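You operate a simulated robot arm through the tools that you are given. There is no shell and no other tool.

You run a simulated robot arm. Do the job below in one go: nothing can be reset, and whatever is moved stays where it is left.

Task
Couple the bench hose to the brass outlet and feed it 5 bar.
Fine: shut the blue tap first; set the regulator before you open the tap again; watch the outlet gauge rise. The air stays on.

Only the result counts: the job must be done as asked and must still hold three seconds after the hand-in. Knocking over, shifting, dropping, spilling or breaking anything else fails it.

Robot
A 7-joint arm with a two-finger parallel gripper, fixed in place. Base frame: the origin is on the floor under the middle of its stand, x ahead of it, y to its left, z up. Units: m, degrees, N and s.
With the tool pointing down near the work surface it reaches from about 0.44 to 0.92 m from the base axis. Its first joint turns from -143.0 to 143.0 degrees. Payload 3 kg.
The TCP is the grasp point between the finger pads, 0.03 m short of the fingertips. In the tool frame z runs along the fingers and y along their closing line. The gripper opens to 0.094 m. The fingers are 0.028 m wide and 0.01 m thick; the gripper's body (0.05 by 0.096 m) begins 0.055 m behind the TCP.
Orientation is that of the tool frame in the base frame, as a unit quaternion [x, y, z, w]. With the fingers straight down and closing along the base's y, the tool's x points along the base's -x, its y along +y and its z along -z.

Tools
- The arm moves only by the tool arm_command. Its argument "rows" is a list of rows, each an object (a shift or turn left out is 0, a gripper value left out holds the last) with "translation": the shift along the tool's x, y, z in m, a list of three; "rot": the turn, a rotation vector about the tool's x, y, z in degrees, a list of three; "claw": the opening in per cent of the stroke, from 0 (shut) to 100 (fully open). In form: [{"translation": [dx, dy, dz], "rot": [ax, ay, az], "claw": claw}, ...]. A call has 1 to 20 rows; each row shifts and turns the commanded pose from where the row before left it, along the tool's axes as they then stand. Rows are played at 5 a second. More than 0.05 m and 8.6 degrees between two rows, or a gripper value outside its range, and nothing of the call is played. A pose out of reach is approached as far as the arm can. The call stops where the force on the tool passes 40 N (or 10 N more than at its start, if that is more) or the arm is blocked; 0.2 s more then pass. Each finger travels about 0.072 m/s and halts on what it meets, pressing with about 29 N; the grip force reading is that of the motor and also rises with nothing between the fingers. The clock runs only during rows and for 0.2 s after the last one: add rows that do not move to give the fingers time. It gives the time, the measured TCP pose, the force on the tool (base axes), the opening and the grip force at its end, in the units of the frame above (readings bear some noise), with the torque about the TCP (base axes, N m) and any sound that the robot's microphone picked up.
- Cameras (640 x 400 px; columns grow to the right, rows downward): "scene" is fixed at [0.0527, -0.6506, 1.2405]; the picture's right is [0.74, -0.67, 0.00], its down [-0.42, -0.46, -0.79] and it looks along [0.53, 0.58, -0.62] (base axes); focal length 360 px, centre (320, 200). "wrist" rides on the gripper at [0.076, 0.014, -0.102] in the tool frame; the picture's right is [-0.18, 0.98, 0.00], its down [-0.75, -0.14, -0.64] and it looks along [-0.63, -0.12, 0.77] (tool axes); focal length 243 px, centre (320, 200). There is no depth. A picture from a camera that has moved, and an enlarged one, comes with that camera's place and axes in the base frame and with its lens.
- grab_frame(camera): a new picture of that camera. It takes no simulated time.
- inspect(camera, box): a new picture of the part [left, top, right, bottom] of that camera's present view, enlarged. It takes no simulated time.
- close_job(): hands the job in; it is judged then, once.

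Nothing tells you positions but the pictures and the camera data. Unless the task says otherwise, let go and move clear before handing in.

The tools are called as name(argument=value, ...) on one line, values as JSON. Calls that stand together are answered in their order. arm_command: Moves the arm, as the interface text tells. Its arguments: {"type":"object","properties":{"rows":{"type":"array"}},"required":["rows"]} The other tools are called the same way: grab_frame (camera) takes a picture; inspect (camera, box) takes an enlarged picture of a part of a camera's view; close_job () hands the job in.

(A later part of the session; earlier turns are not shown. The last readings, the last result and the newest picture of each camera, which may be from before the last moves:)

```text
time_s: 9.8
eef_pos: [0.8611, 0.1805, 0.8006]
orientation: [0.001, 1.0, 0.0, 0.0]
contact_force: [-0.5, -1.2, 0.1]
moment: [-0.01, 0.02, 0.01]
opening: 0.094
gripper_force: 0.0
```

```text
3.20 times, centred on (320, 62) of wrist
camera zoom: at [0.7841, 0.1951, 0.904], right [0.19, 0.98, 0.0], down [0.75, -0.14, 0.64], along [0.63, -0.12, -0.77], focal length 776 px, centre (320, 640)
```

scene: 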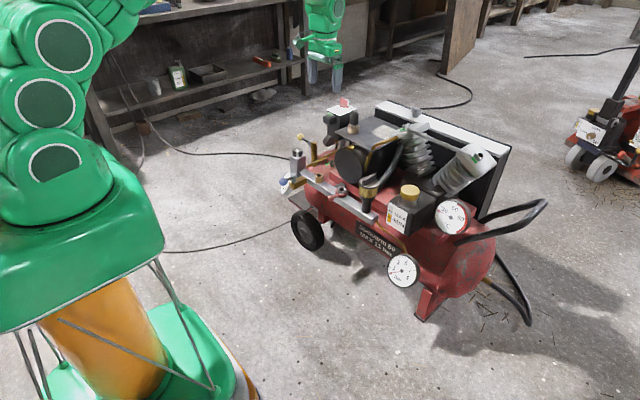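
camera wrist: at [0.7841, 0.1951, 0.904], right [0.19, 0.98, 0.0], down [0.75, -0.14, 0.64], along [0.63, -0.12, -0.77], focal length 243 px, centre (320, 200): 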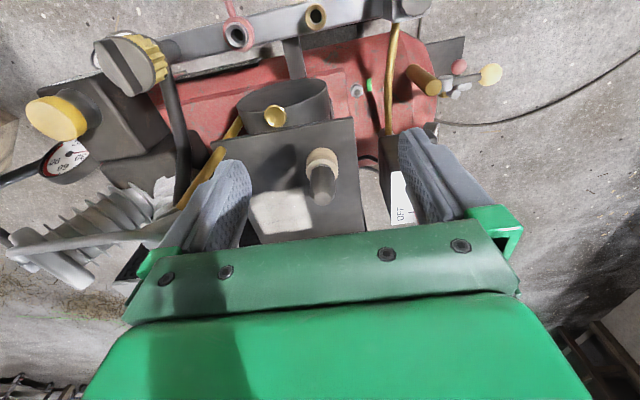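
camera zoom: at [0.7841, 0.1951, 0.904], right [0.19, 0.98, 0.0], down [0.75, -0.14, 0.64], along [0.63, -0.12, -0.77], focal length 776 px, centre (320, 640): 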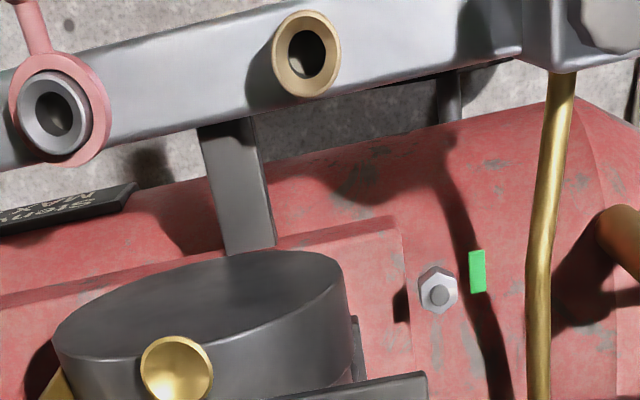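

The plug is confirmed at (0.962, 0.167), top z 0.686, with the switch box starting at y about 0.256. First step is the blue tap, so I'll move over its ball at (0.682, 0.2455) with the fingers partly open and check alignment before descending.

arm_command(rows=[{"translation": [0.0448, 0.01625, 0], "claw": 50}, {"translation": [0.0448, 0.01625, 0]}, {"translation": [0.0448, 0.01625, 0]}, {"translation": [0.0448, 0.01625, 0]}, {"translation": [0, 0, 0.048]}, {"translation": [0, 0, 0.048]}, {"translation": [0, 0, 0.048]}, {"translation": [0, 0, 0.048]}])

grab_frame(camera="wrist")

inspect(camera="wrist", box=[240, 60, 440, 185])

inspect(camera="scene", box=[240, 120, 368, 200])

```text
time_s: 11.6
eef_pos: [0.6801, 0.2472, 0.6078]
orientation: [0.0, 1.0, 0.0, 0.002]
contact_force: [-0.3, 0.1, 0.0]
moment: [0.02, -0.02, 0.0]
opening: 0.0471
gripper_force: 0.0
```

```text
taken
camera wrist: at [0.6042, 0.2615, 0.7106], right [0.18, 0.98, 0.0], down [0.75, -0.14, 0.64], along [0.63, -0.12, -0.77], focal length 243 px, centre (320, 200)
```

wrist: 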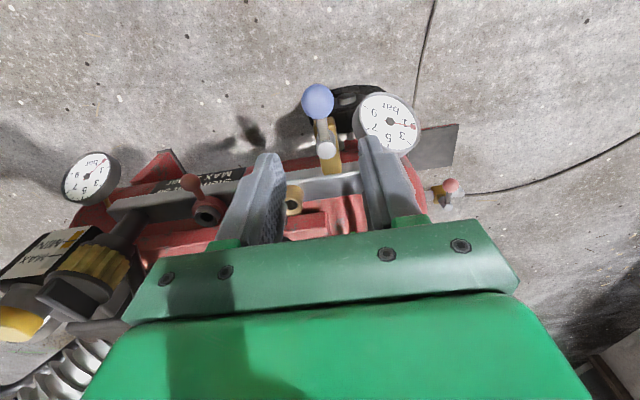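

```text
3.20 times, centred on (340, 122) of wrist
camera zoom: at [0.6042, 0.2615, 0.7106], right [0.18, 0.98, 0.0], down [0.75, -0.14, 0.64], along [0.63, -0.12, -0.77], focal length 776 px, centre (256, 448)
```

zoom: 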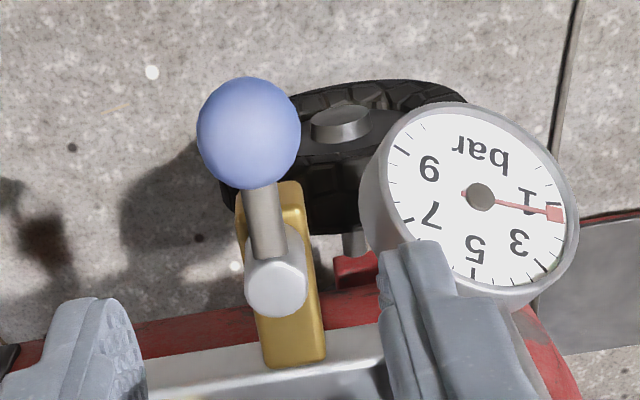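

```text
5.00 times, centred on (304, 160) of scene
camera zoom: at [0.0527, -0.6506, 1.2405], right [0.74, -0.67, 0.0], down [-0.42, -0.46, -0.79], along [0.53, 0.58, -0.62], focal length 1798 px, centre (400, 400)
```

zoom: 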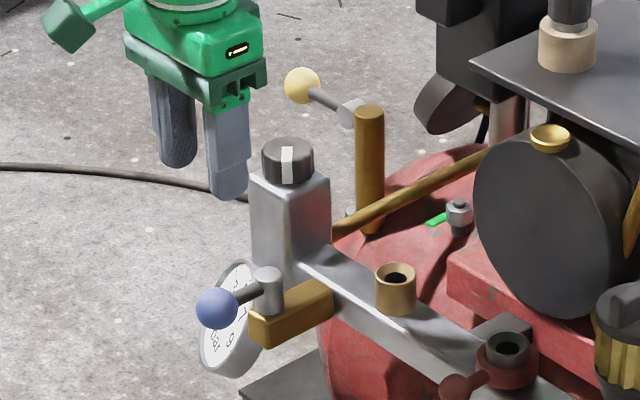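

The blue ball is at (0.680, 0.245, 0.469) and its stem at (0.730, 0.245), so the lever radius is 0.05 m. I'll descend to straddle the ball.

arm_command(rows=[{"translation": [0, -0.002, 0.043]}, {"translation": [0, 0, 0.043]}, {"translation": [0, 0, 0.042]}, {}])

grab_frame(camera="wrist")

inspect(camera="wrist", box=[240, 100, 400, 200])

inspect(camera="scene", box=[240, 130, 368, 210])

```text
time_s: 12.6
eef_pos: [0.6807, 0.2415, 0.4806]
orientation: [0.0, 1.0, 0.0, 0.0]
contact_force: [-0.7, -0.2, 0.6]
moment: [0.01, 0.01, 0.05]
opening: 0.0471
gripper_force: 0.0
```

```text
taken
camera wrist: at [0.6045, 0.256, 0.5824], right [0.18, 0.98, 0.0], down [0.75, -0.14, 0.64], along [0.63, -0.12, -0.77], focal length 243 px, centre (320, 200)
```

wrist: 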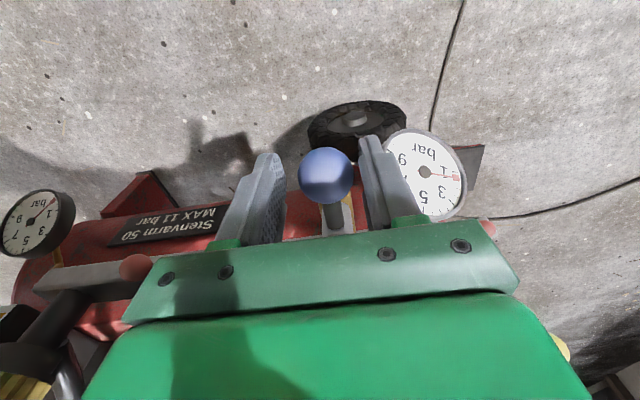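

```text
4.00 times, centred on (320, 150) of wrist
camera zoom: at [0.6045, 0.256, 0.5824], right [0.18, 0.98, 0.0], down [0.75, -0.14, 0.64], along [0.63, -0.12, -0.77], focal length 970 px, centre (320, 400)
```

zoom: 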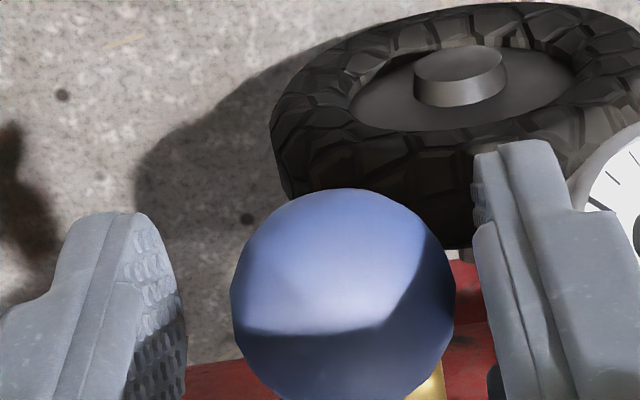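

```text
5.00 times, centred on (304, 170) of scene
camera zoom: at [0.0527, -0.6506, 1.2405], right [0.74, -0.67, 0.0], down [-0.42, -0.46, -0.79], along [0.53, 0.58, -0.62], focal length 1798 px, centre (400, 350)
```

zoom: 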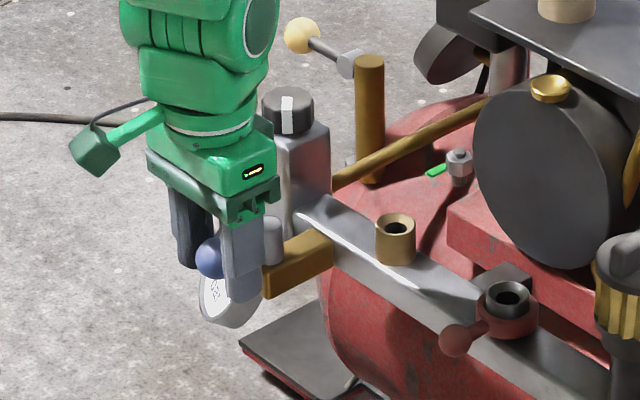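

The ball sits between the fingers. I'll test which way the lever turns with a few small steps about the stem, first clockwise (toward +y), watching the force.

arm_command(rows=[{"translation": [-0.0001, 0.0035, 0], "rot": [0, 0, 4]}, {"translation": [-0.0001, 0.0035, 0], "rot": [0, 0, 4]}, {"translation": [-0.0001, 0.0035, 0], "rot": [0, 0, 4]}, {}])

inspect(camera="wrist", box=[240, 100, 400, 200])

```text
time_s: 13.6
eef_pos: [0.6819, 0.2533, 0.4815]
orientation: [0.105, 0.995, 0.001, 0.001]
contact_force: [0.6, -1.9, -0.5]
moment: [-0.02, 0.01, 0.01]
opening: 0.0481
gripper_force: 0.7
```

```text
4.00 times, centred on (320, 150) of wrist
camera zoom: at [0.6107, 0.2827, 0.5836], right [0.39, 0.92, 0.0], down [0.71, -0.3, 0.64], along [0.59, -0.25, -0.77], focal length 970 px, centre (320, 400)
```

zoom: 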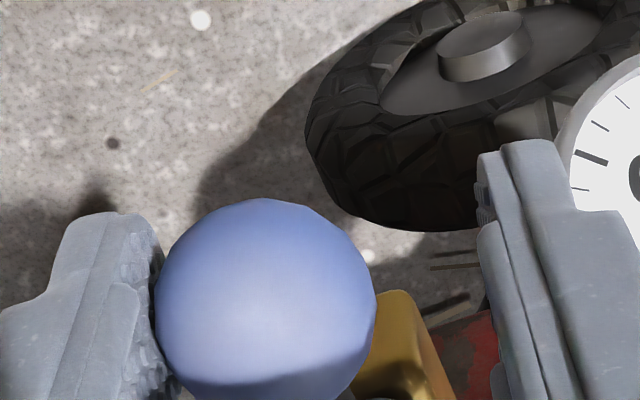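

Contact with only about 2 N so far. I'll continue a little further this way.

arm_command(rows=[{"translation": [-0.0001, 0.0035, 0], "rot": [0, 0, 4]}, {"translation": [-0.0001, 0.0035, 0], "rot": [0, 0, 4]}, {}])

inspect(camera="wrist", box=[240, 100, 400, 200])

inspect(camera="scene", box=[240, 130, 368, 210])

```text
time_s: 14.4
eef_pos: [0.6848, 0.2588, 0.4808]
orientation: [0.174, 0.985, -0.001, 0.0]
contact_force: [0.9, -24.2, -0.6]
moment: [-0.28, -0.01, 0.24]
opening: 0.0607
gripper_force: 11.6
```

```text
4.00 times, centred on (320, 150) of wrist
camera zoom: at [0.6172, 0.2991, 0.5835], right [0.51, 0.86, 0.0], down [0.66, -0.39, 0.64], along [0.55, -0.33, -0.77], focal length 970 px, centre (320, 400)
```

zoom: 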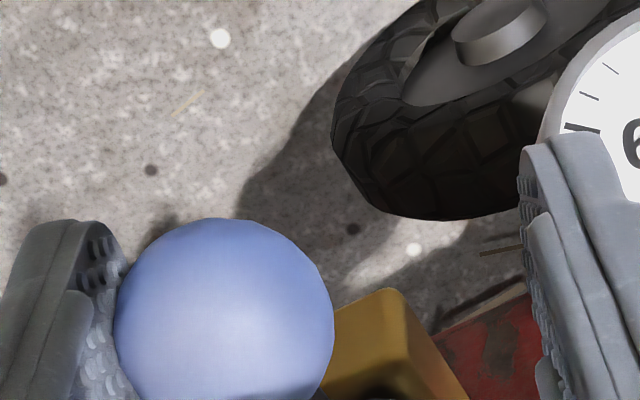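

```text
5.00 times, centred on (304, 170) of scene
camera zoom: at [0.0527, -0.6506, 1.2405], right [0.74, -0.67, 0.0], down [-0.42, -0.46, -0.79], along [0.53, 0.58, -0.62], focal length 1798 px, centre (400, 350)
```

zoom: 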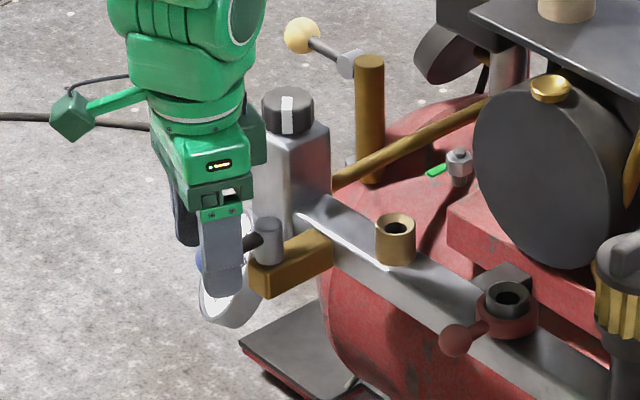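

It is blocked this way (24 N and the fingers were pushed open), so that side is the open stop and the tap shuts toward −y. I'll turn back and test the other way.

arm_command(rows=[{"translation": [-0.0001, -0.0035, 0], "rot": [0, 0, -4], "claw": 50}, {"translation": [-0.0001, -0.0035, 0], "rot": [0, 0, -4]}, {"translation": [-0.0001, -0.0035, 0], "rot": [0, 0, -4]}, {"translation": [-0.0001, -0.0035, 0], "rot": [0, 0, -4]}, {"translation": [-0.0001, -0.0035, 0], "rot": [0, 0, -4]}, {"translation": [-0.0001, -0.0035, 0], "rot": [0, 0, -4]}, {"translation": [-0.0001, -0.0035, 0], "rot": [0, 0, -4]}, {"translation": [-0.0001, -0.0035, 0], "rot": [0, 0, -4]}, {}])

inspect(camera="wrist", box=[240, 100, 400, 200])

```text
time_s: 16.4
eef_pos: [0.6818, 0.2323, 0.4818]
orientation: [-0.106, 0.994, 0.0, 0.0]
contact_force: [-0.8, 1.7, 0.3]
moment: [-0.01, 0.0, 0.0]
opening: 0.0476
gripper_force: 0.0
```

```text
4.00 times, centred on (320, 150) of wrist
camera zoom: at [0.6043, 0.2313, 0.5838], right [-0.03, 1.0, 0.0], down [0.77, 0.02, 0.64], along [0.64, 0.02, -0.77], focal length 970 px, centre (320, 400)
```

zoom: 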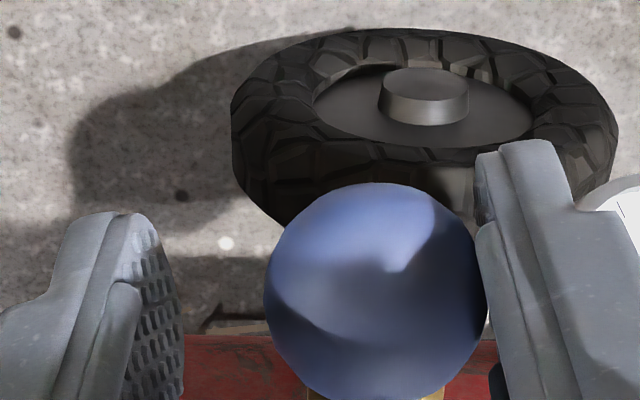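

arm_command(rows=[{"translation": [-0.0001, -0.0035, 0], "rot": [0, 0, -4]}, {"translation": [-0.0001, -0.0035, 0], "rot": [0, 0, -4]}, {"translation": [-0.0001, -0.0035, 0], "rot": [0, 0, -4]}, {}])

inspect(camera="wrist", box=[240, 100, 400, 200])

inspect(camera="scene", box=[240, 130, 368, 210])

```text
time_s: 17.4
eef_pos: [0.6852, 0.2224, 0.482]
orientation: [-0.208, 0.978, -0.001, 0.0]
contact_force: [0.5, 0.3, 0.6]
moment: [0.01, -0.02, -0.03]
opening: 0.0474
gripper_force: 0.5
```

```text
4.00 times, centred on (320, 150) of wrist
camera zoom: at [0.61, 0.2046, 0.5831], right [-0.23, 0.97, 0.0], down [0.75, 0.18, 0.64], along [0.62, 0.15, -0.77], focal length 970 px, centre (320, 400)
```

zoom: 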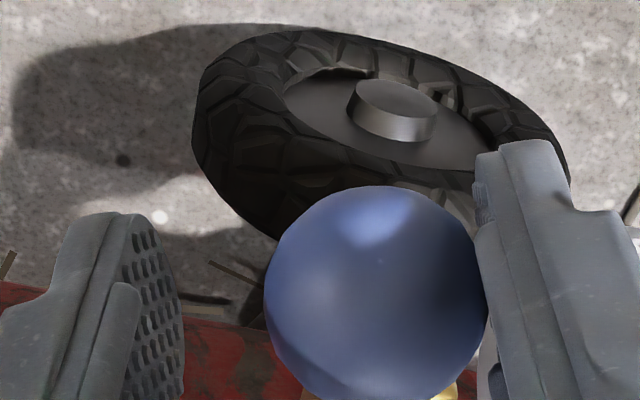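

```text
5.00 times, centred on (304, 170) of scene
camera zoom: at [0.0527, -0.6506, 1.2405], right [0.74, -0.67, 0.0], down [-0.42, -0.46, -0.79], along [0.53, 0.58, -0.62], focal length 1798 px, centre (400, 350)
```

zoom: 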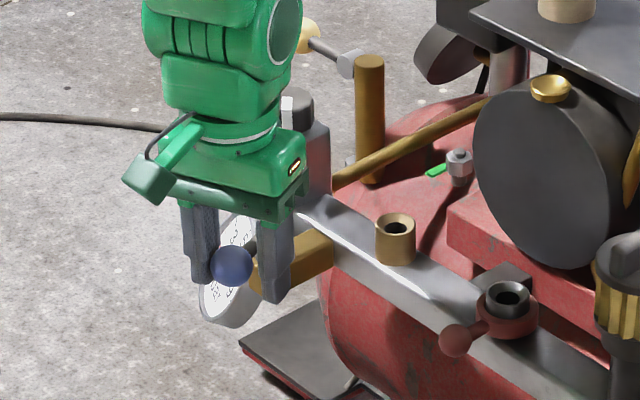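

The lever follows with almost no force, so −y is the shutting direction. I'll carry on round to about 90°.

arm_command(rows=[{"translation": [-0.0005, -0.00696, 0], "rot": [0, 0, -8]}, {"translation": [-0.0005, -0.00696, 0], "rot": [0, 0, -8]}, {"translation": [-0.0005, -0.00696, 0], "rot": [0, 0, -8]}, {"translation": [-0.0005, -0.00696, 0], "rot": [0, 0, -8]}, {"translation": [-0.0005, -0.00696, 0], "rot": [0, 0, -8]}, {"translation": [-0.0005, -0.00696, 0], "rot": [0, 0, -8]}, {"translation": [-0.0005, -0.00696, 0], "rot": [0, 0, -8]}, {}])

inspect(camera="wrist", box=[240, 100, 400, 200])

inspect(camera="scene", box=[240, 130, 368, 210])

```text
time_s: 19.2
eef_pos: [0.7226, 0.1934, 0.4821]
orientation: [-0.644, 0.765, 0.001, 0.0]
contact_force: [0.0, -0.3, -0.2]
moment: [0.0, -0.01, 0.0]
opening: 0.0473
gripper_force: 0.0
```

```text
4.00 times, centred on (320, 150) of wrist
camera zoom: at [0.6951, 0.1211, 0.5841], right [-0.94, 0.35, 0.0], down [0.27, 0.72, 0.64], along [0.23, 0.6, -0.77], focal length 970 px, centre (320, 400)
```

zoom: 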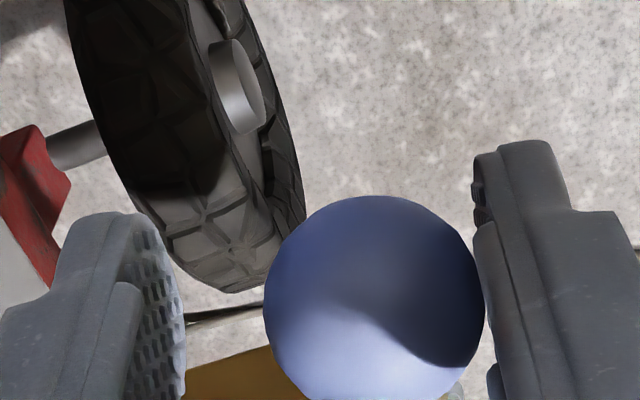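

```text
5.00 times, centred on (304, 170) of scene
camera zoom: at [0.0527, -0.6506, 1.2405], right [0.74, -0.67, 0.0], down [-0.42, -0.46, -0.79], along [0.53, 0.58, -0.62], focal length 1798 px, centre (400, 350)
```

zoom: 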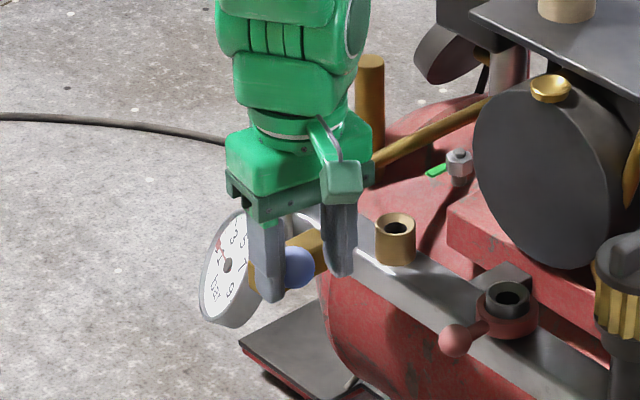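

arm_command(rows=[{"translation": [-0.0001, -0.0035, 0], "rot": [0, 0, -4]}, {"translation": [-0.0001, -0.0035, 0], "rot": [0, 0, -4]}, {"translation": [-0.0001, -0.0035, 0], "rot": [0, 0, -4]}, {"translation": [-0.0001, -0.0035, 0], "rot": [0, 0, -4]}, {"translation": [-0.0001, -0.0035, 0], "rot": [0, 0, -4]}, {}])

inspect(camera="wrist", box=[240, 100, 400, 200])

```text
time_s: 20.6
eef_pos: [0.7387, 0.1931, 0.4829]
orientation: [0.766, -0.643, 0.0, 0.0]
contact_force: [-4.1, 0.4, 1.1]
moment: [0.04, 0.03, -0.02]
opening: 0.0494
gripper_force: 2.5
```

```text
4.00 times, centred on (320, 150) of wrist
camera zoom: at [0.7383, 0.1166, 0.5841], right [-1.0, 0.01, 0.0], down [0.01, 0.77, 0.64], along [0.01, 0.64, -0.77], focal length 970 px, centre (320, 400)
```

zoom: 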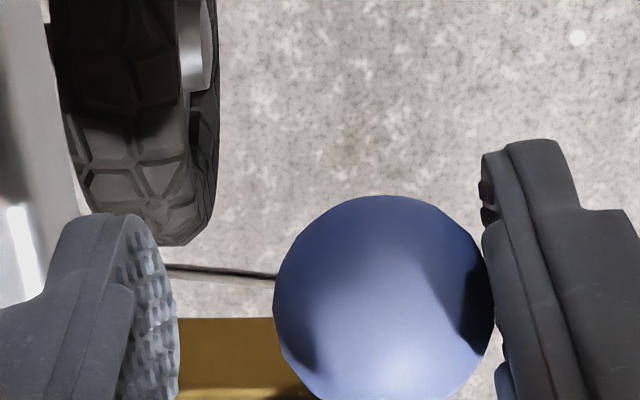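

arm_command(rows=[{"translation": [0, -0.0018, 0], "rot": [0, 0, -2]}, {}])

grab_frame(camera="wrist")

inspect(camera="scene", box=[240, 130, 368, 210])

```text
time_s: 21.2
eef_pos: [0.7399, 0.1951, 0.481]
orientation: [0.777, -0.63, 0.0, 0.0]
contact_force: [-7.9, 0.7, 0.0]
moment: [-0.04, 0.14, -0.09]
opening: 0.0513
gripper_force: 4.2
```

```text
taken
camera wrist: at [0.7423, 0.1169, 0.5836], right [-1.0, -0.02, 0.0], down [-0.02, 0.77, 0.64], along [-0.02, 0.64, -0.77], focal length 243 px, centre (320, 200)
```

wrist: 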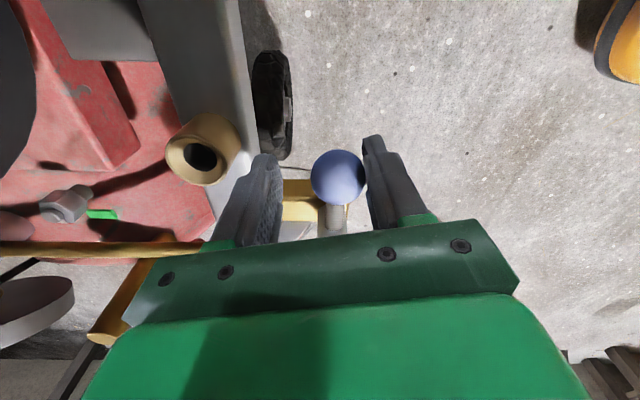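

```text
5.00 times, centred on (304, 170) of scene
camera zoom: at [0.0527, -0.6506, 1.2405], right [0.74, -0.67, 0.0], down [-0.42, -0.46, -0.79], along [0.53, 0.58, -0.62], focal length 1798 px, centre (400, 350)
```

zoom: 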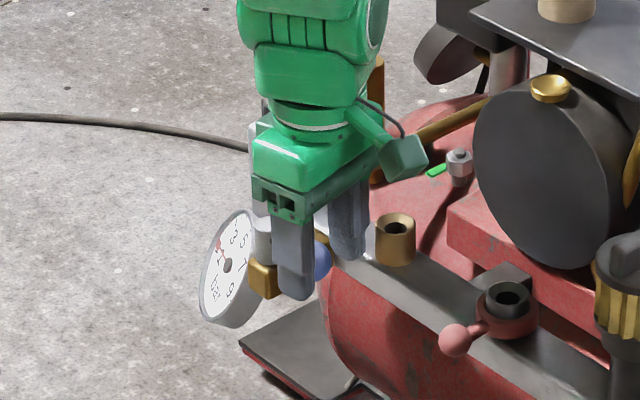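

The blue tap is shut: the lever is at its stop, perpendicular to the body. I'll ease off, lift clear and bring the gripper back to zero yaw.

arm_command(rows=[{"translation": [-0.0003, 0.0065, 0], "rot": [0, 0, 6]}, {"translation": [0, 0, -0.045]}, {"translation": [0, 0, -0.045]}, {"translation": [0, 0, -0.045]}, {"translation": [0, 0, -0.045]}, {"rot": [0, 0, 8]}, {"rot": [0, 0, 8]}, {"rot": [0, 0, 8]}, {"rot": [0, 0, 8]}, {"rot": [0, 0, 8]}, {"rot": [0, 0, 8]}, {"rot": [0, 0, 8]}, {"rot": [0, 0, 8]}, {"rot": [0, 0, 8]}, {"rot": [0, 0, 8]}, {"rot": [0, 0, 8]}, {"rot": [0, 0, 8]}])

grab_frame(camera="wrist")

inspect(camera="scene", box=[240, 130, 368, 210])

inspect(camera="scene", box=[360, 230, 456, 290])

```text
time_s: 24.8
eef_pos: [0.7349, 0.1932, 0.6615]
orientation: [0.001, 1.0, 0.001, 0.0]
contact_force: [0.6, -0.1, -0.1]
moment: [0.01, -0.02, -0.05]
opening: 0.0473
gripper_force: 0.0
```

```text
taken
camera wrist: at [0.6588, 0.2081, 0.7641], right [0.19, 0.98, 0.0], down [0.75, -0.14, 0.64], along [0.63, -0.12, -0.77], focal length 243 px, centre (320, 200)
```

wrist: 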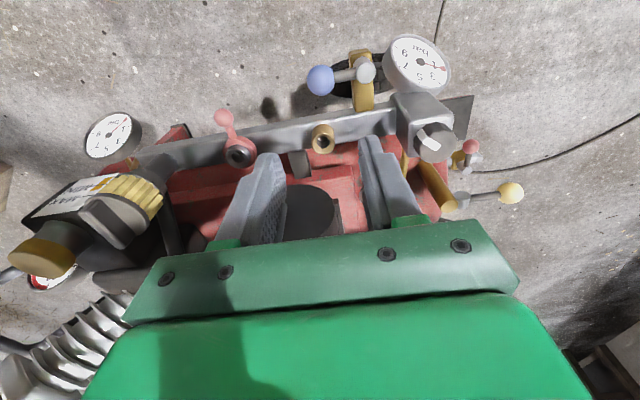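

```text
5.00 times, centred on (304, 170) of scene
camera zoom: at [0.0527, -0.6506, 1.2405], right [0.74, -0.67, 0.0], down [-0.42, -0.46, -0.79], along [0.53, 0.58, -0.62], focal length 1798 px, centre (400, 350)
```

zoom: 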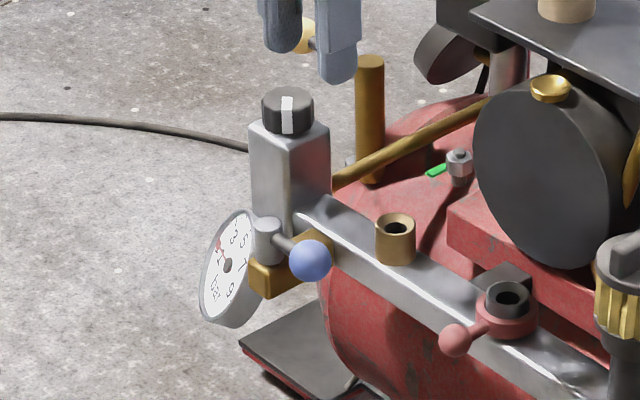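

```text
6.67 times, centred on (408, 260) of scene
camera zoom: at [0.0527, -0.6506, 1.2405], right [0.74, -0.67, 0.0], down [-0.42, -0.46, -0.79], along [0.53, 0.58, -0.62], focal length 2397 px, centre (-267, -200)
```

zoom: 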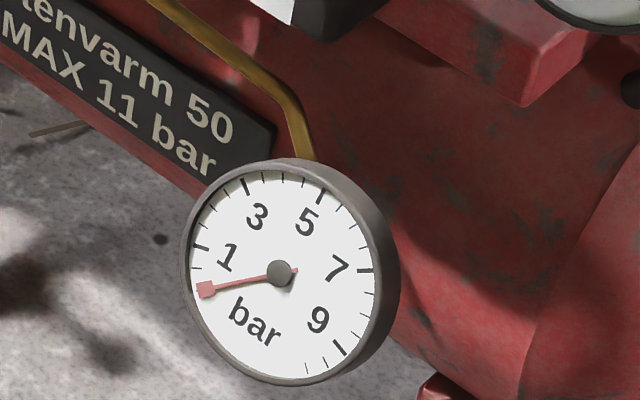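

The lever now points toward −y, perpendicular to the body: shut. Next I'll go over the plug and see whether the arm reaches (0.962, 0.167) with the tool straight down.

arm_command(rows=[{"translation": [0, 0, -0.046], "claw": 70}, {"translation": [0, 0, -0.046]}, {"translation": [0, 0, -0.046]}, {"translation": [-0.041, -0.0065, 0]}, {"translation": [-0.041, -0.0065, 0]}, {"translation": [-0.041, -0.0065, 0]}, {"translation": [-0.041, -0.0065, 0]}, {"translation": [-0.031, 0, 0]}, {"translation": [-0.031, 0, 0]}, {}, {}])

grab_frame(camera="wrist")

inspect(camera="wrist", box=[220, 60, 420, 185])

grab_frame(camera="scene")

```text
time_s: 27.2
eef_pos: [0.9062, 0.1611, 0.7964]
orientation: [0.0, 1.0, -0.001, 0.0]
contact_force: [0.1, 1.7, 1.0]
moment: [-0.03, 0.04, -0.02]
opening: 0.0659
gripper_force: 0.0
out of reach, approached as far as the arm can: row 8, 9
```

```text
taken
camera wrist: at [0.8317, 0.175, 0.8999], right [0.18, 0.98, 0.0], down [0.75, -0.14, 0.64], along [0.63, -0.12, -0.77], focal length 243 px, centre (320, 200)
```

wrist: 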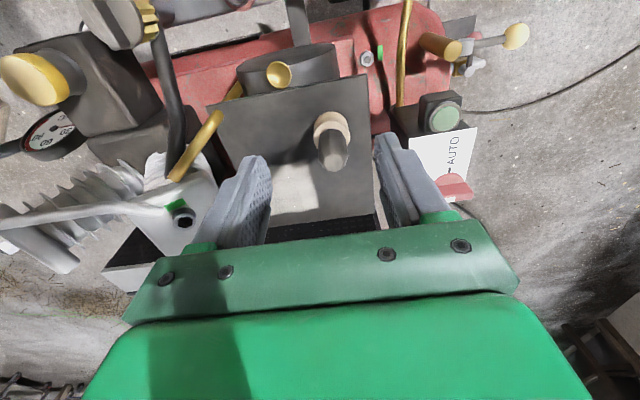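

```text
3.20 times, centred on (320, 122) of wrist
camera zoom: at [0.8317, 0.175, 0.8999], right [0.18, 0.98, 0.0], down [0.75, -0.14, 0.64], along [0.63, -0.12, -0.77], focal length 776 px, centre (320, 448)
```

zoom: 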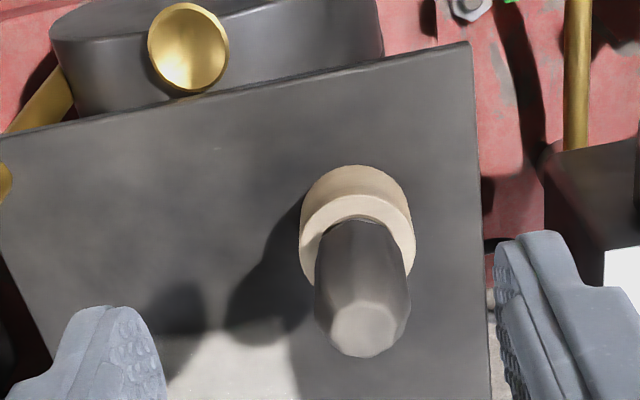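

```text
taken
```

scene: 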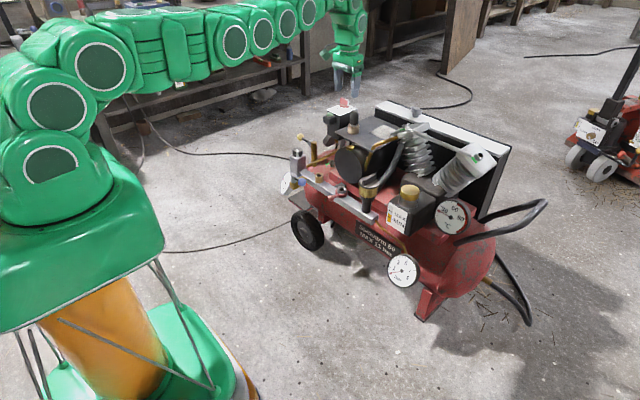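

Straight down the arm stops at about 0.92 m radius, so I'll back off and tilt the fingers 30° outward about the closing axis. The pads then stay parallel to the plug's axis.

arm_command(rows=[{"translation": [0.03, 0, 0]}, {"translation": [0.03, 0, 0]}, {"rot": [0, -7.5, 0]}, {"rot": [0, -7.5, 0]}, {"rot": [0, -7.5, 0]}, {"rot": [0, -7.5, 0]}, {}])

grab_frame(camera="wrist")

```text
time_s: 28.8
eef_pos: [0.8472, 0.1625, 0.7975]
orientation: [0.0, 0.966, 0.0, 0.259]
contact_force: [0.8, 0.0, 0.1]
moment: [0.02, -0.06, -0.02]
opening: 0.066
gripper_force: 0.1
```

```text
taken
camera wrist: at [0.731, 0.1774, 0.8482], right [0.16, 0.98, 0.09], down [0.33, -0.14, 0.93], along [0.93, -0.12, -0.35], focal length 243 px, centre (320, 200)
```

wrist: 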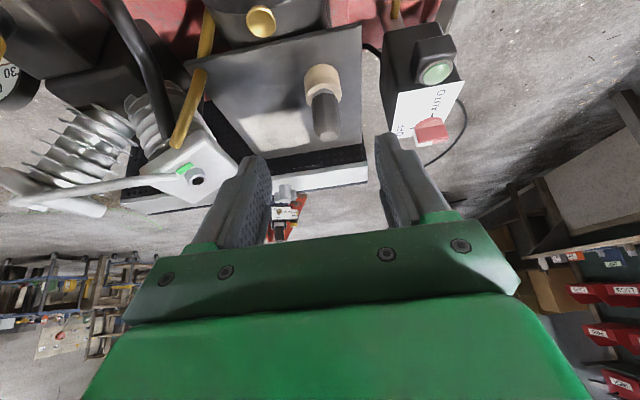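

inspect(camera="wrist", box=[240, 30, 400, 130])

inspect(camera="wrist", box=[360, 20, 520, 120])

```text
4.00 times, centred on (320, 80) of wrist
camera zoom: at [0.731, 0.1774, 0.8482], right [0.16, 0.98, 0.09], down [0.33, -0.14, 0.93], along [0.93, -0.12, -0.35], focal length 970 px, centre (320, 680)
```

zoom: 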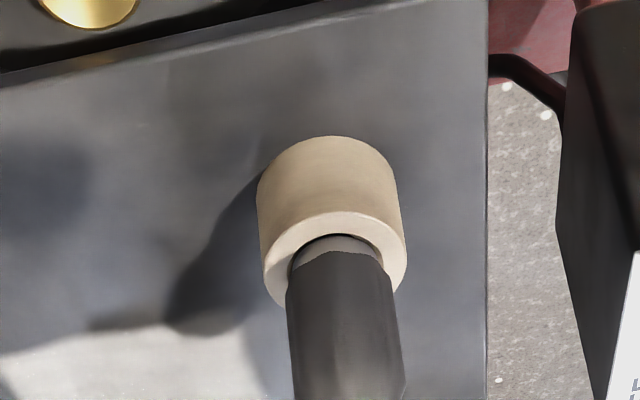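

```text
4.00 times, centred on (440, 70) of wrist
camera zoom: at [0.731, 0.1774, 0.8482], right [0.16, 0.98, 0.09], down [0.33, -0.14, 0.93], along [0.93, -0.12, -0.35], focal length 970 px, centre (-160, 720)
```

zoom: 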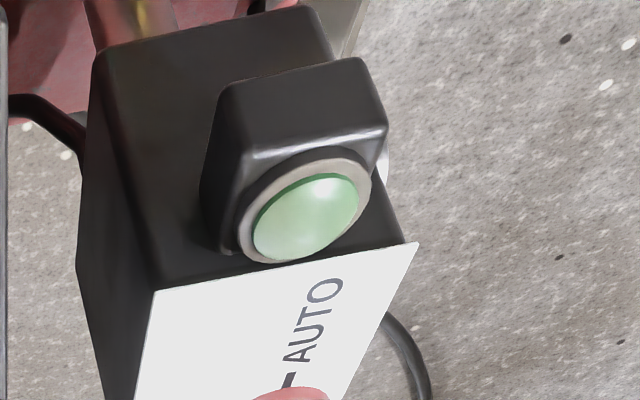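

The plug's position is consistent in this view too. I'll move to just above it, keeping the tilt.

arm_command(rows=[{"translation": [-0.0286, 0.0015, 0.0271]}, {"translation": [-0.0286, 0.0015, 0.0271]}, {"translation": [-0.0286, 0.0015, 0.0271]}, {}])

grab_frame(camera="wrist")

inspect(camera="wrist", box=[240, 60, 440, 185])

inspect(camera="scene", box=[290, 60, 418, 140])

```text
time_s: 29.8
eef_pos: [0.9639, 0.1683, 0.7705]
orientation: [0.0, 0.966, 0.0, 0.259]
contact_force: [-0.3, 0.8, 0.6]
moment: [-0.03, 0.03, -0.03]
opening: 0.0658
gripper_force: 0.0
```

```text
taken
camera wrist: at [0.8471, 0.1826, 0.821], right [0.16, 0.98, 0.09], down [0.33, -0.14, 0.93], along [0.93, -0.12, -0.35], focal length 243 px, centre (320, 200)
```

wrist: 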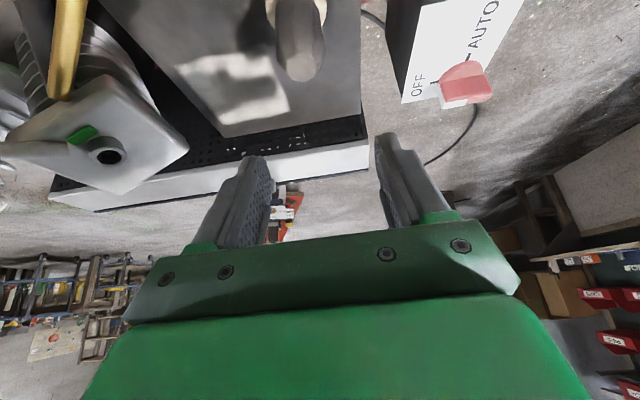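

```text
3.20 times, centred on (340, 122) of wrist
camera zoom: at [0.8471, 0.1826, 0.821], right [0.16, 0.98, 0.09], down [0.33, -0.14, 0.93], along [0.93, -0.12, -0.35], focal length 776 px, centre (256, 448)
```

zoom: 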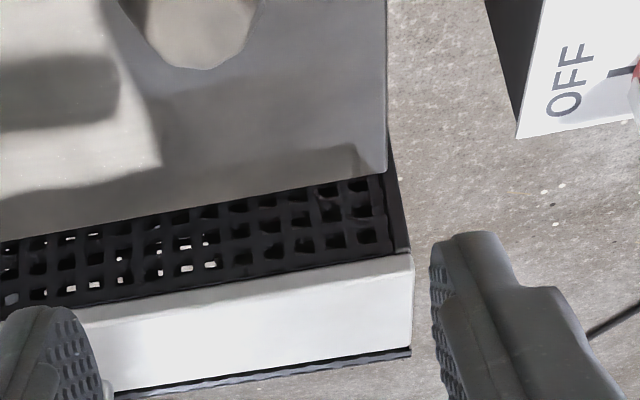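

```text
5.00 times, centred on (354, 100) of scene
camera zoom: at [0.0527, -0.6506, 1.2405], right [0.74, -0.67, 0.0], down [-0.42, -0.46, -0.79], along [0.53, 0.58, -0.62], focal length 1798 px, centre (150, 700)
```

zoom: 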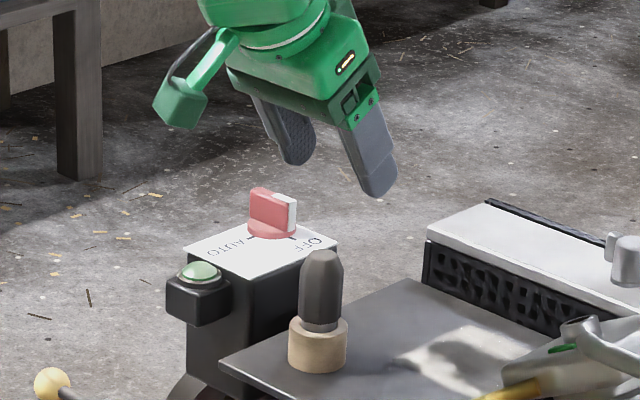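

The gripper is centred over the plug. I'll descend so the pads bracket its body just above the ring.

arm_command(rows=[{"translation": [0.0136, -0.0005, 0.0219]}, {"translation": [0.0136, -0.0005, 0.0219]}, {"translation": [0.0136, -0.0005, 0.0219]}, {"translation": [0.0122, -0.0005, 0.0219]}, {}])

grab_frame(camera="wrist")

inspect(camera="scene", box=[290, 80, 418, 160])

```text
time_s: 31.0
eef_pos: [0.9613, 0.1668, 0.6673]
orientation: [0.0, 0.966, 0.0, 0.259]
contact_force: [0.3, 0.2, 0.5]
moment: [-0.03, 0.0, -0.01]
opening: 0.0658
gripper_force: 0.1
```

```text
taken
camera wrist: at [0.8444, 0.1802, 0.718], right [0.16, 0.98, 0.09], down [0.33, -0.14, 0.93], along [0.93, -0.12, -0.35], focal length 243 px, centre (320, 200)
```

wrist: 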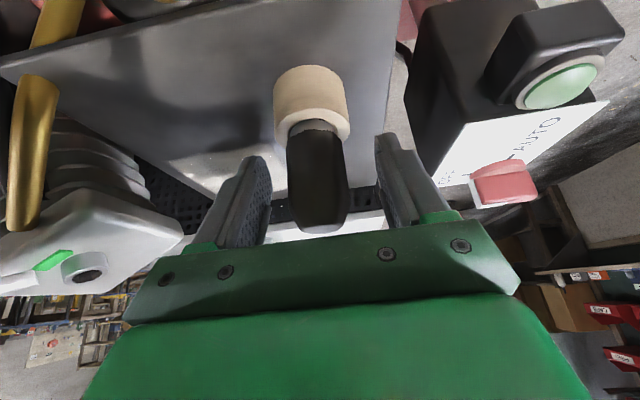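

```text
5.00 times, centred on (354, 120) of scene
camera zoom: at [0.0527, -0.6506, 1.2405], right [0.74, -0.67, 0.0], down [-0.42, -0.46, -0.79], along [0.53, 0.58, -0.62], focal length 1798 px, centre (150, 600)
```

zoom: 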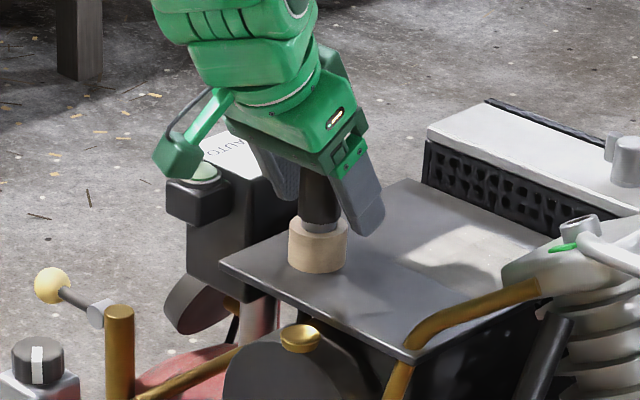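

The plug is between the pads. Closing the gripper now.

arm_command(rows=[{"claw": 0}, {}, {}, {}, {}])

grab_frame(camera="wrist")

```text
time_s: 32.2
eef_pos: [0.9625, 0.1656, 0.6675]
orientation: [0.0, 0.966, 0.0, 0.259]
contact_force: [-1.2, -12.6, 0.8]
moment: [-0.46, 0.11, -0.09]
opening: 0.0407
gripper_force: 45.0
```

```text
taken
camera wrist: at [0.8446, 0.1794, 0.7183], right [0.16, 0.98, 0.09], down [0.33, -0.14, 0.93], along [0.93, -0.12, -0.35], focal length 243 px, centre (320, 200)
```

wrist: 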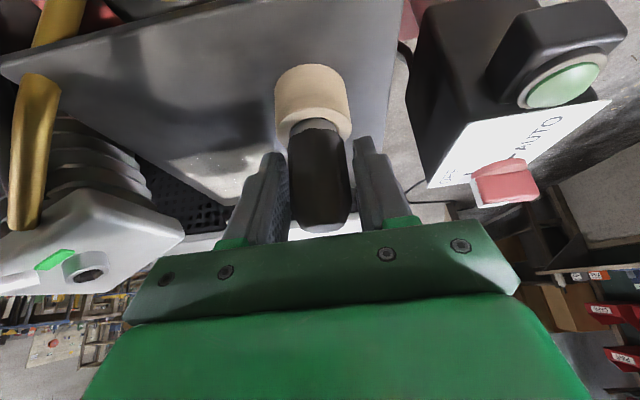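

inspect(camera="wrist", box=[240, 110, 400, 235])

inspect(camera="scene", box=[320, 90, 384, 130])

arm_command(rows=[{}, {}])

```text
3.20 times, centred on (320, 172) of wrist
camera zoom: at [0.8446, 0.1794, 0.7183], right [0.16, 0.98, 0.09], down [0.33, -0.14, 0.93], along [0.93, -0.12, -0.35], focal length 776 px, centre (320, 288)
```

zoom: 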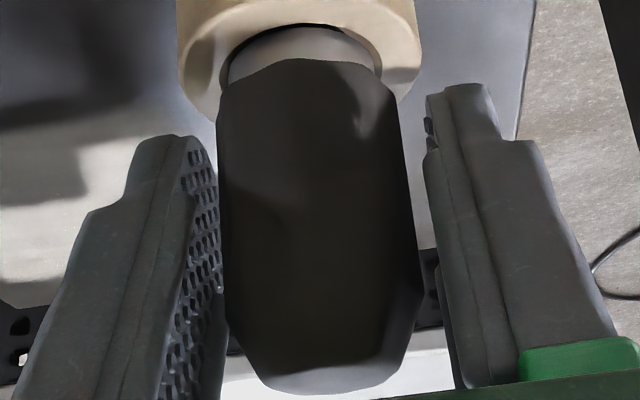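

```text
10.00 times, centred on (352, 110) of scene
camera zoom: at [0.0527, -0.6506, 1.2405], right [0.74, -0.67, 0.0], down [-0.42, -0.46, -0.79], along [0.53, 0.58, -0.62], focal length 3596 px, centre (0, 1100)
```

zoom: 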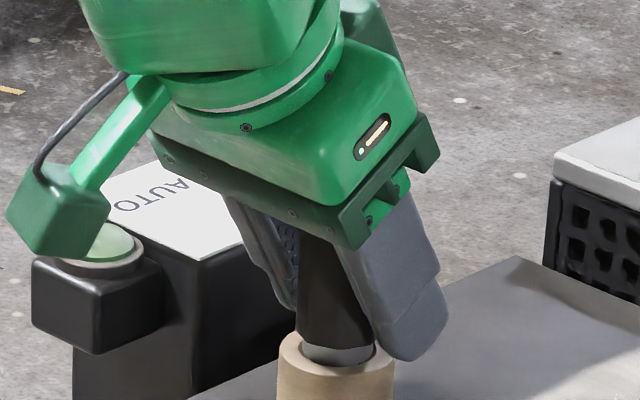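

```text
time_s: 32.8
eef_pos: [0.9611, 0.1633, 0.6692]
orientation: [-0.001, 0.966, 0.0, 0.258]
contact_force: [-1.5, -16.7, -0.9]
moment: [-0.62, 0.15, -0.05]
opening: 0.0405
gripper_force: 44.8
```

The −y finger touches the plug first and pushes the hand sideways, so I'm a few mm off in y. I'll shift the hand toward −y so the grip centres.

arm_command(rows=[{"translation": [0, -0.002, 0]}, {"translation": [0, -0.002, 0]}, {}])

inspect(camera="wrist", box=[240, 110, 400, 235])

```text
time_s: 33.6
eef_pos: [0.9625, 0.1649, 0.6679]
orientation: [-0.002, 0.966, 0.002, 0.26]
contact_force: [25.5, 18.5, -19.1]
moment: [0.95, -0.8, -0.09]
opening: 0.0407
gripper_force: 45.0
```

```text
3.20 times, centred on (320, 172) of wrist
camera zoom: at [0.8444, 0.1786, 0.7181], right [0.16, 0.98, 0.09], down [0.33, -0.14, 0.93], along [0.93, -0.11, -0.35], focal length 776 px, centre (320, 288)
```

zoom: 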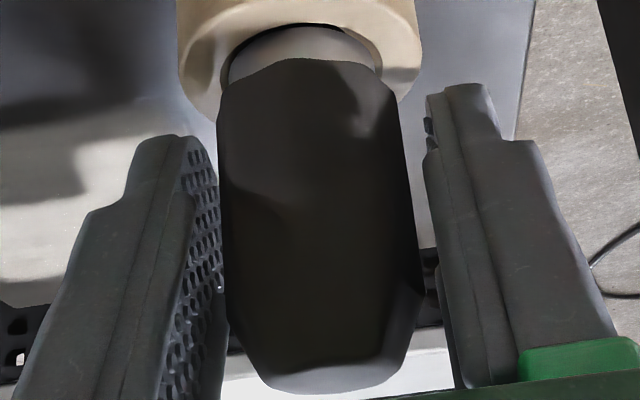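

Both pads are actually touching (the opening held at 0.0407 while the force changed sign), so the plug is gripped. I'll shift back 2 mm to relax the side load before lifting.

arm_command(rows=[{"translation": [0, 0.002, 0]}, {}, {}])

```text
time_s: 34.6
eef_pos: [0.961, 0.1639, 0.6672]
orientation: [-0.001, 0.966, 0.001, 0.259]
contact_force: [17.4, 1.4, -9.1]
moment: [0.24, -0.72, -0.05]
opening: 0.0408
gripper_force: 44.6
stopped in row 3: the force on the tool passed its limit at 46 N (the readings are from after the stop); the commanded pose is now the measured one
```

arm_command(rows=[{}])

inspect(camera="scene", box=[320, 90, 384, 130])

grab_frame(camera="wrist")

```text
time_s: 35.0
eef_pos: [0.9621, 0.1658, 0.6674]
orientation: [-0.001, 0.966, 0.001, 0.259]
contact_force: [22.2, 2.9, -14.0]
moment: [0.19, -0.75, -0.06]
opening: 0.0408
gripper_force: 45.3
```

```text
10.00 times, centred on (352, 110) of scene
camera zoom: at [0.0527, -0.6506, 1.2405], right [0.74, -0.67, 0.0], down [-0.42, -0.46, -0.79], along [0.53, 0.58, -0.62], focal length 3596 px, centre (0, 1100)
```

zoom: 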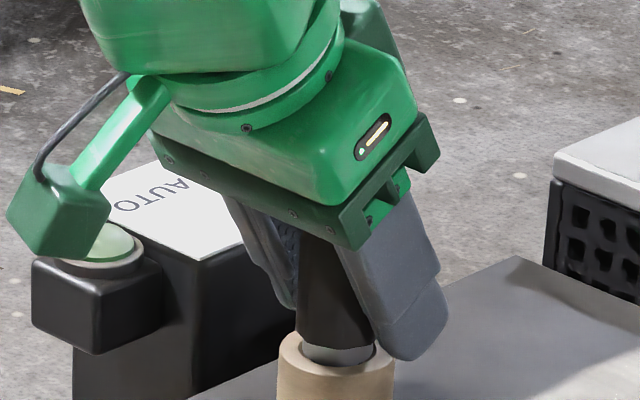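

```text
taken
camera wrist: at [0.8444, 0.179, 0.7183], right [0.16, 0.98, 0.09], down [0.33, -0.14, 0.93], along [0.93, -0.12, -0.35], focal length 243 px, centre (320, 200)
```

wrist: 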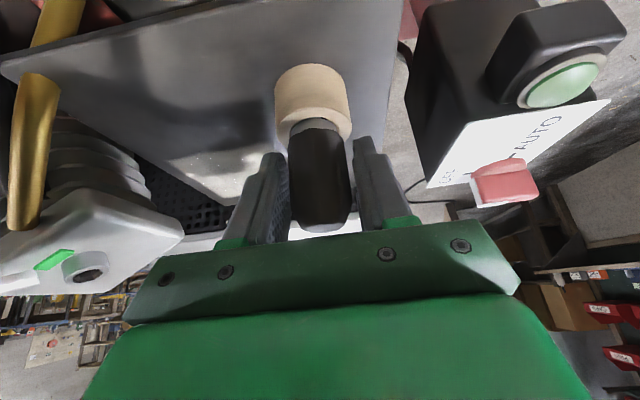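

The pads stopped at 0.041 m while the plug looks only 0.032 m wide. The fingertips are most likely pinching the beige ring's rim, so I'll open, raise about 1 cm and look.

arm_command(rows=[{"claw": 70}, {}, {}, {"translation": [-0.005, 0, -0.0087]}, {}])

inspect(camera="wrist", box=[240, 110, 400, 235])

inspect(camera="scene", box=[320, 90, 384, 130])

```text
time_s: 36.2
eef_pos: [0.9614, 0.1645, 0.6786]
orientation: [-0.001, 0.966, 0.0, 0.259]
contact_force: [0.5, -0.1, -0.2]
moment: [-0.02, 0.03, -0.03]
opening: 0.0661
gripper_force: 0.0
```

```text
3.20 times, centred on (320, 172) of wrist
camera zoom: at [0.8439, 0.1785, 0.7288], right [0.16, 0.98, 0.09], down [0.33, -0.14, 0.93], along [0.93, -0.12, -0.35], focal length 776 px, centre (320, 288)
```

zoom: 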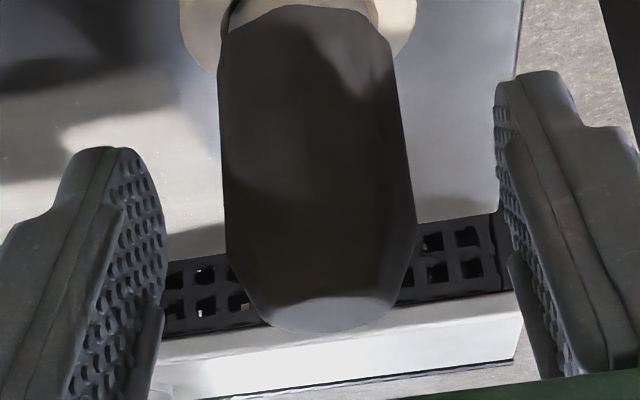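

```text
10.00 times, centred on (352, 110) of scene
camera zoom: at [0.0527, -0.6506, 1.2405], right [0.74, -0.67, 0.0], down [-0.42, -0.46, -0.79], along [0.53, 0.58, -0.62], focal length 3596 px, centre (0, 1100)
```

zoom: 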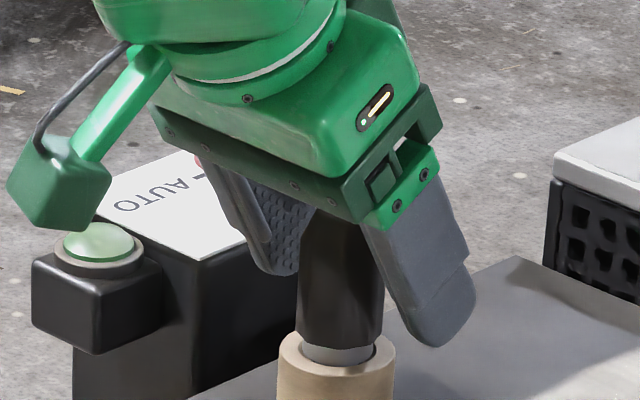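

arm_command(rows=[{"claw": 0}, {}, {}, {}, {}])

inspect(camera="wrist", box=[240, 110, 400, 235])

inspect(camera="scene", box=[320, 90, 384, 130])

```text
time_s: 37.4
eef_pos: [0.9623, 0.1649, 0.6787]
orientation: [0.001, 0.966, -0.001, 0.259]
contact_force: [1.0, -1.0, 2.4]
moment: [-0.04, -0.05, 0.01]
opening: 0.0287
gripper_force: 29.5
```

```text
3.20 times, centred on (320, 172) of wrist
camera zoom: at [0.8439, 0.1785, 0.7287], right [0.16, 0.98, 0.09], down [0.33, -0.14, 0.93], along [0.93, -0.12, -0.35], focal length 776 px, centre (320, 288)
```

zoom: 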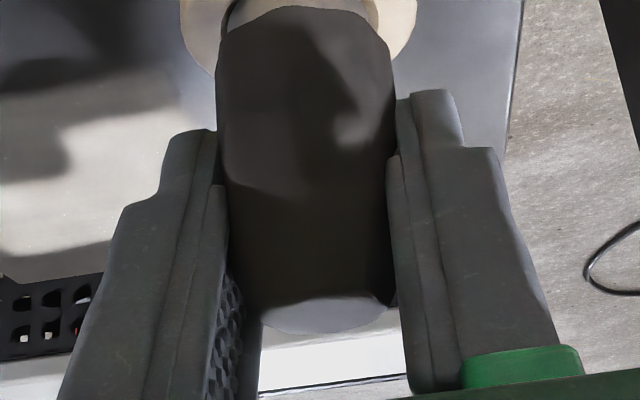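

```text
10.00 times, centred on (352, 110) of scene
camera zoom: at [0.0527, -0.6506, 1.2405], right [0.74, -0.67, 0.0], down [-0.42, -0.46, -0.79], along [0.53, 0.58, -0.62], focal length 3596 px, centre (0, 1100)
```

zoom: 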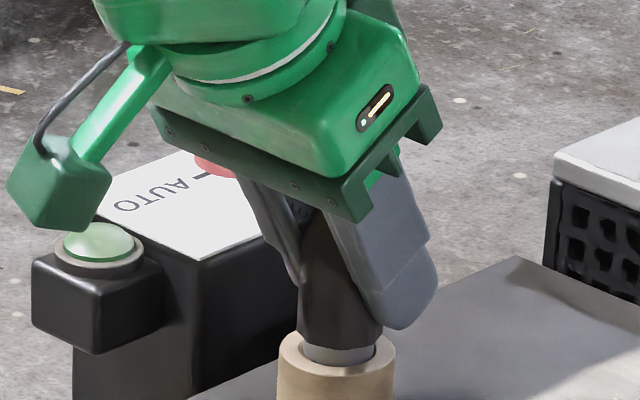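

Now the pads are on the plug's flats (0.0287 m, low side force). Lifting straight up slowly.

arm_command(rows=[{"translation": [-0.0025, 0, -0.00433]}, {"translation": [-0.0025, 0, -0.00433]}, {"translation": [-0.005, 0, -0.00866]}, {"translation": [-0.005, 0, -0.00866]}, {}])

inspect(camera="scene", box=[320, 90, 384, 130])

grab_frame(camera="wrist")

```text
time_s: 38.6
eef_pos: [0.9627, 0.1646, 0.708]
orientation: [-0.001, 0.966, 0.001, 0.258]
contact_force: [-0.4, 0.3, -0.6]
moment: [0.03, -0.04, 0.03]
opening: 0.0287
gripper_force: 29.2
```

```text
10.00 times, centred on (352, 110) of scene
camera zoom: at [0.0527, -0.6506, 1.2405], right [0.74, -0.67, 0.0], down [-0.42, -0.46, -0.79], along [0.53, 0.58, -0.62], focal length 3596 px, centre (0, 1100)
```

zoom: 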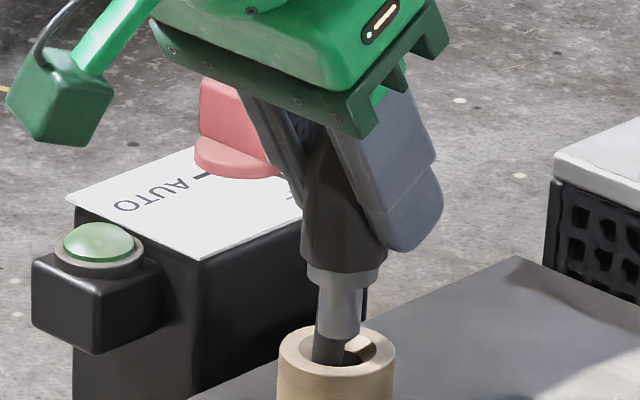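

```text
taken
camera wrist: at [0.8442, 0.1788, 0.7588], right [0.16, 0.98, 0.09], down [0.33, -0.14, 0.93], along [0.93, -0.12, -0.35], focal length 243 px, centre (320, 200)
```

wrist: 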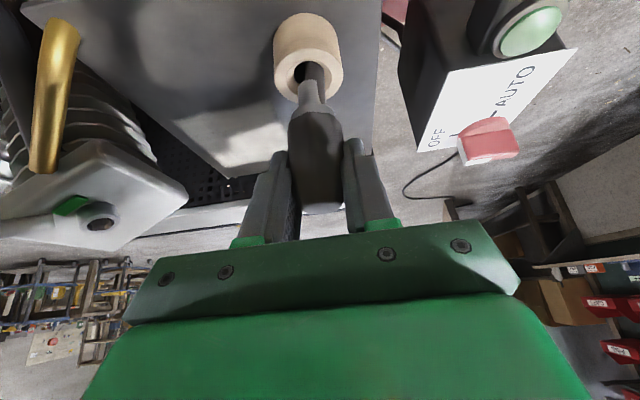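

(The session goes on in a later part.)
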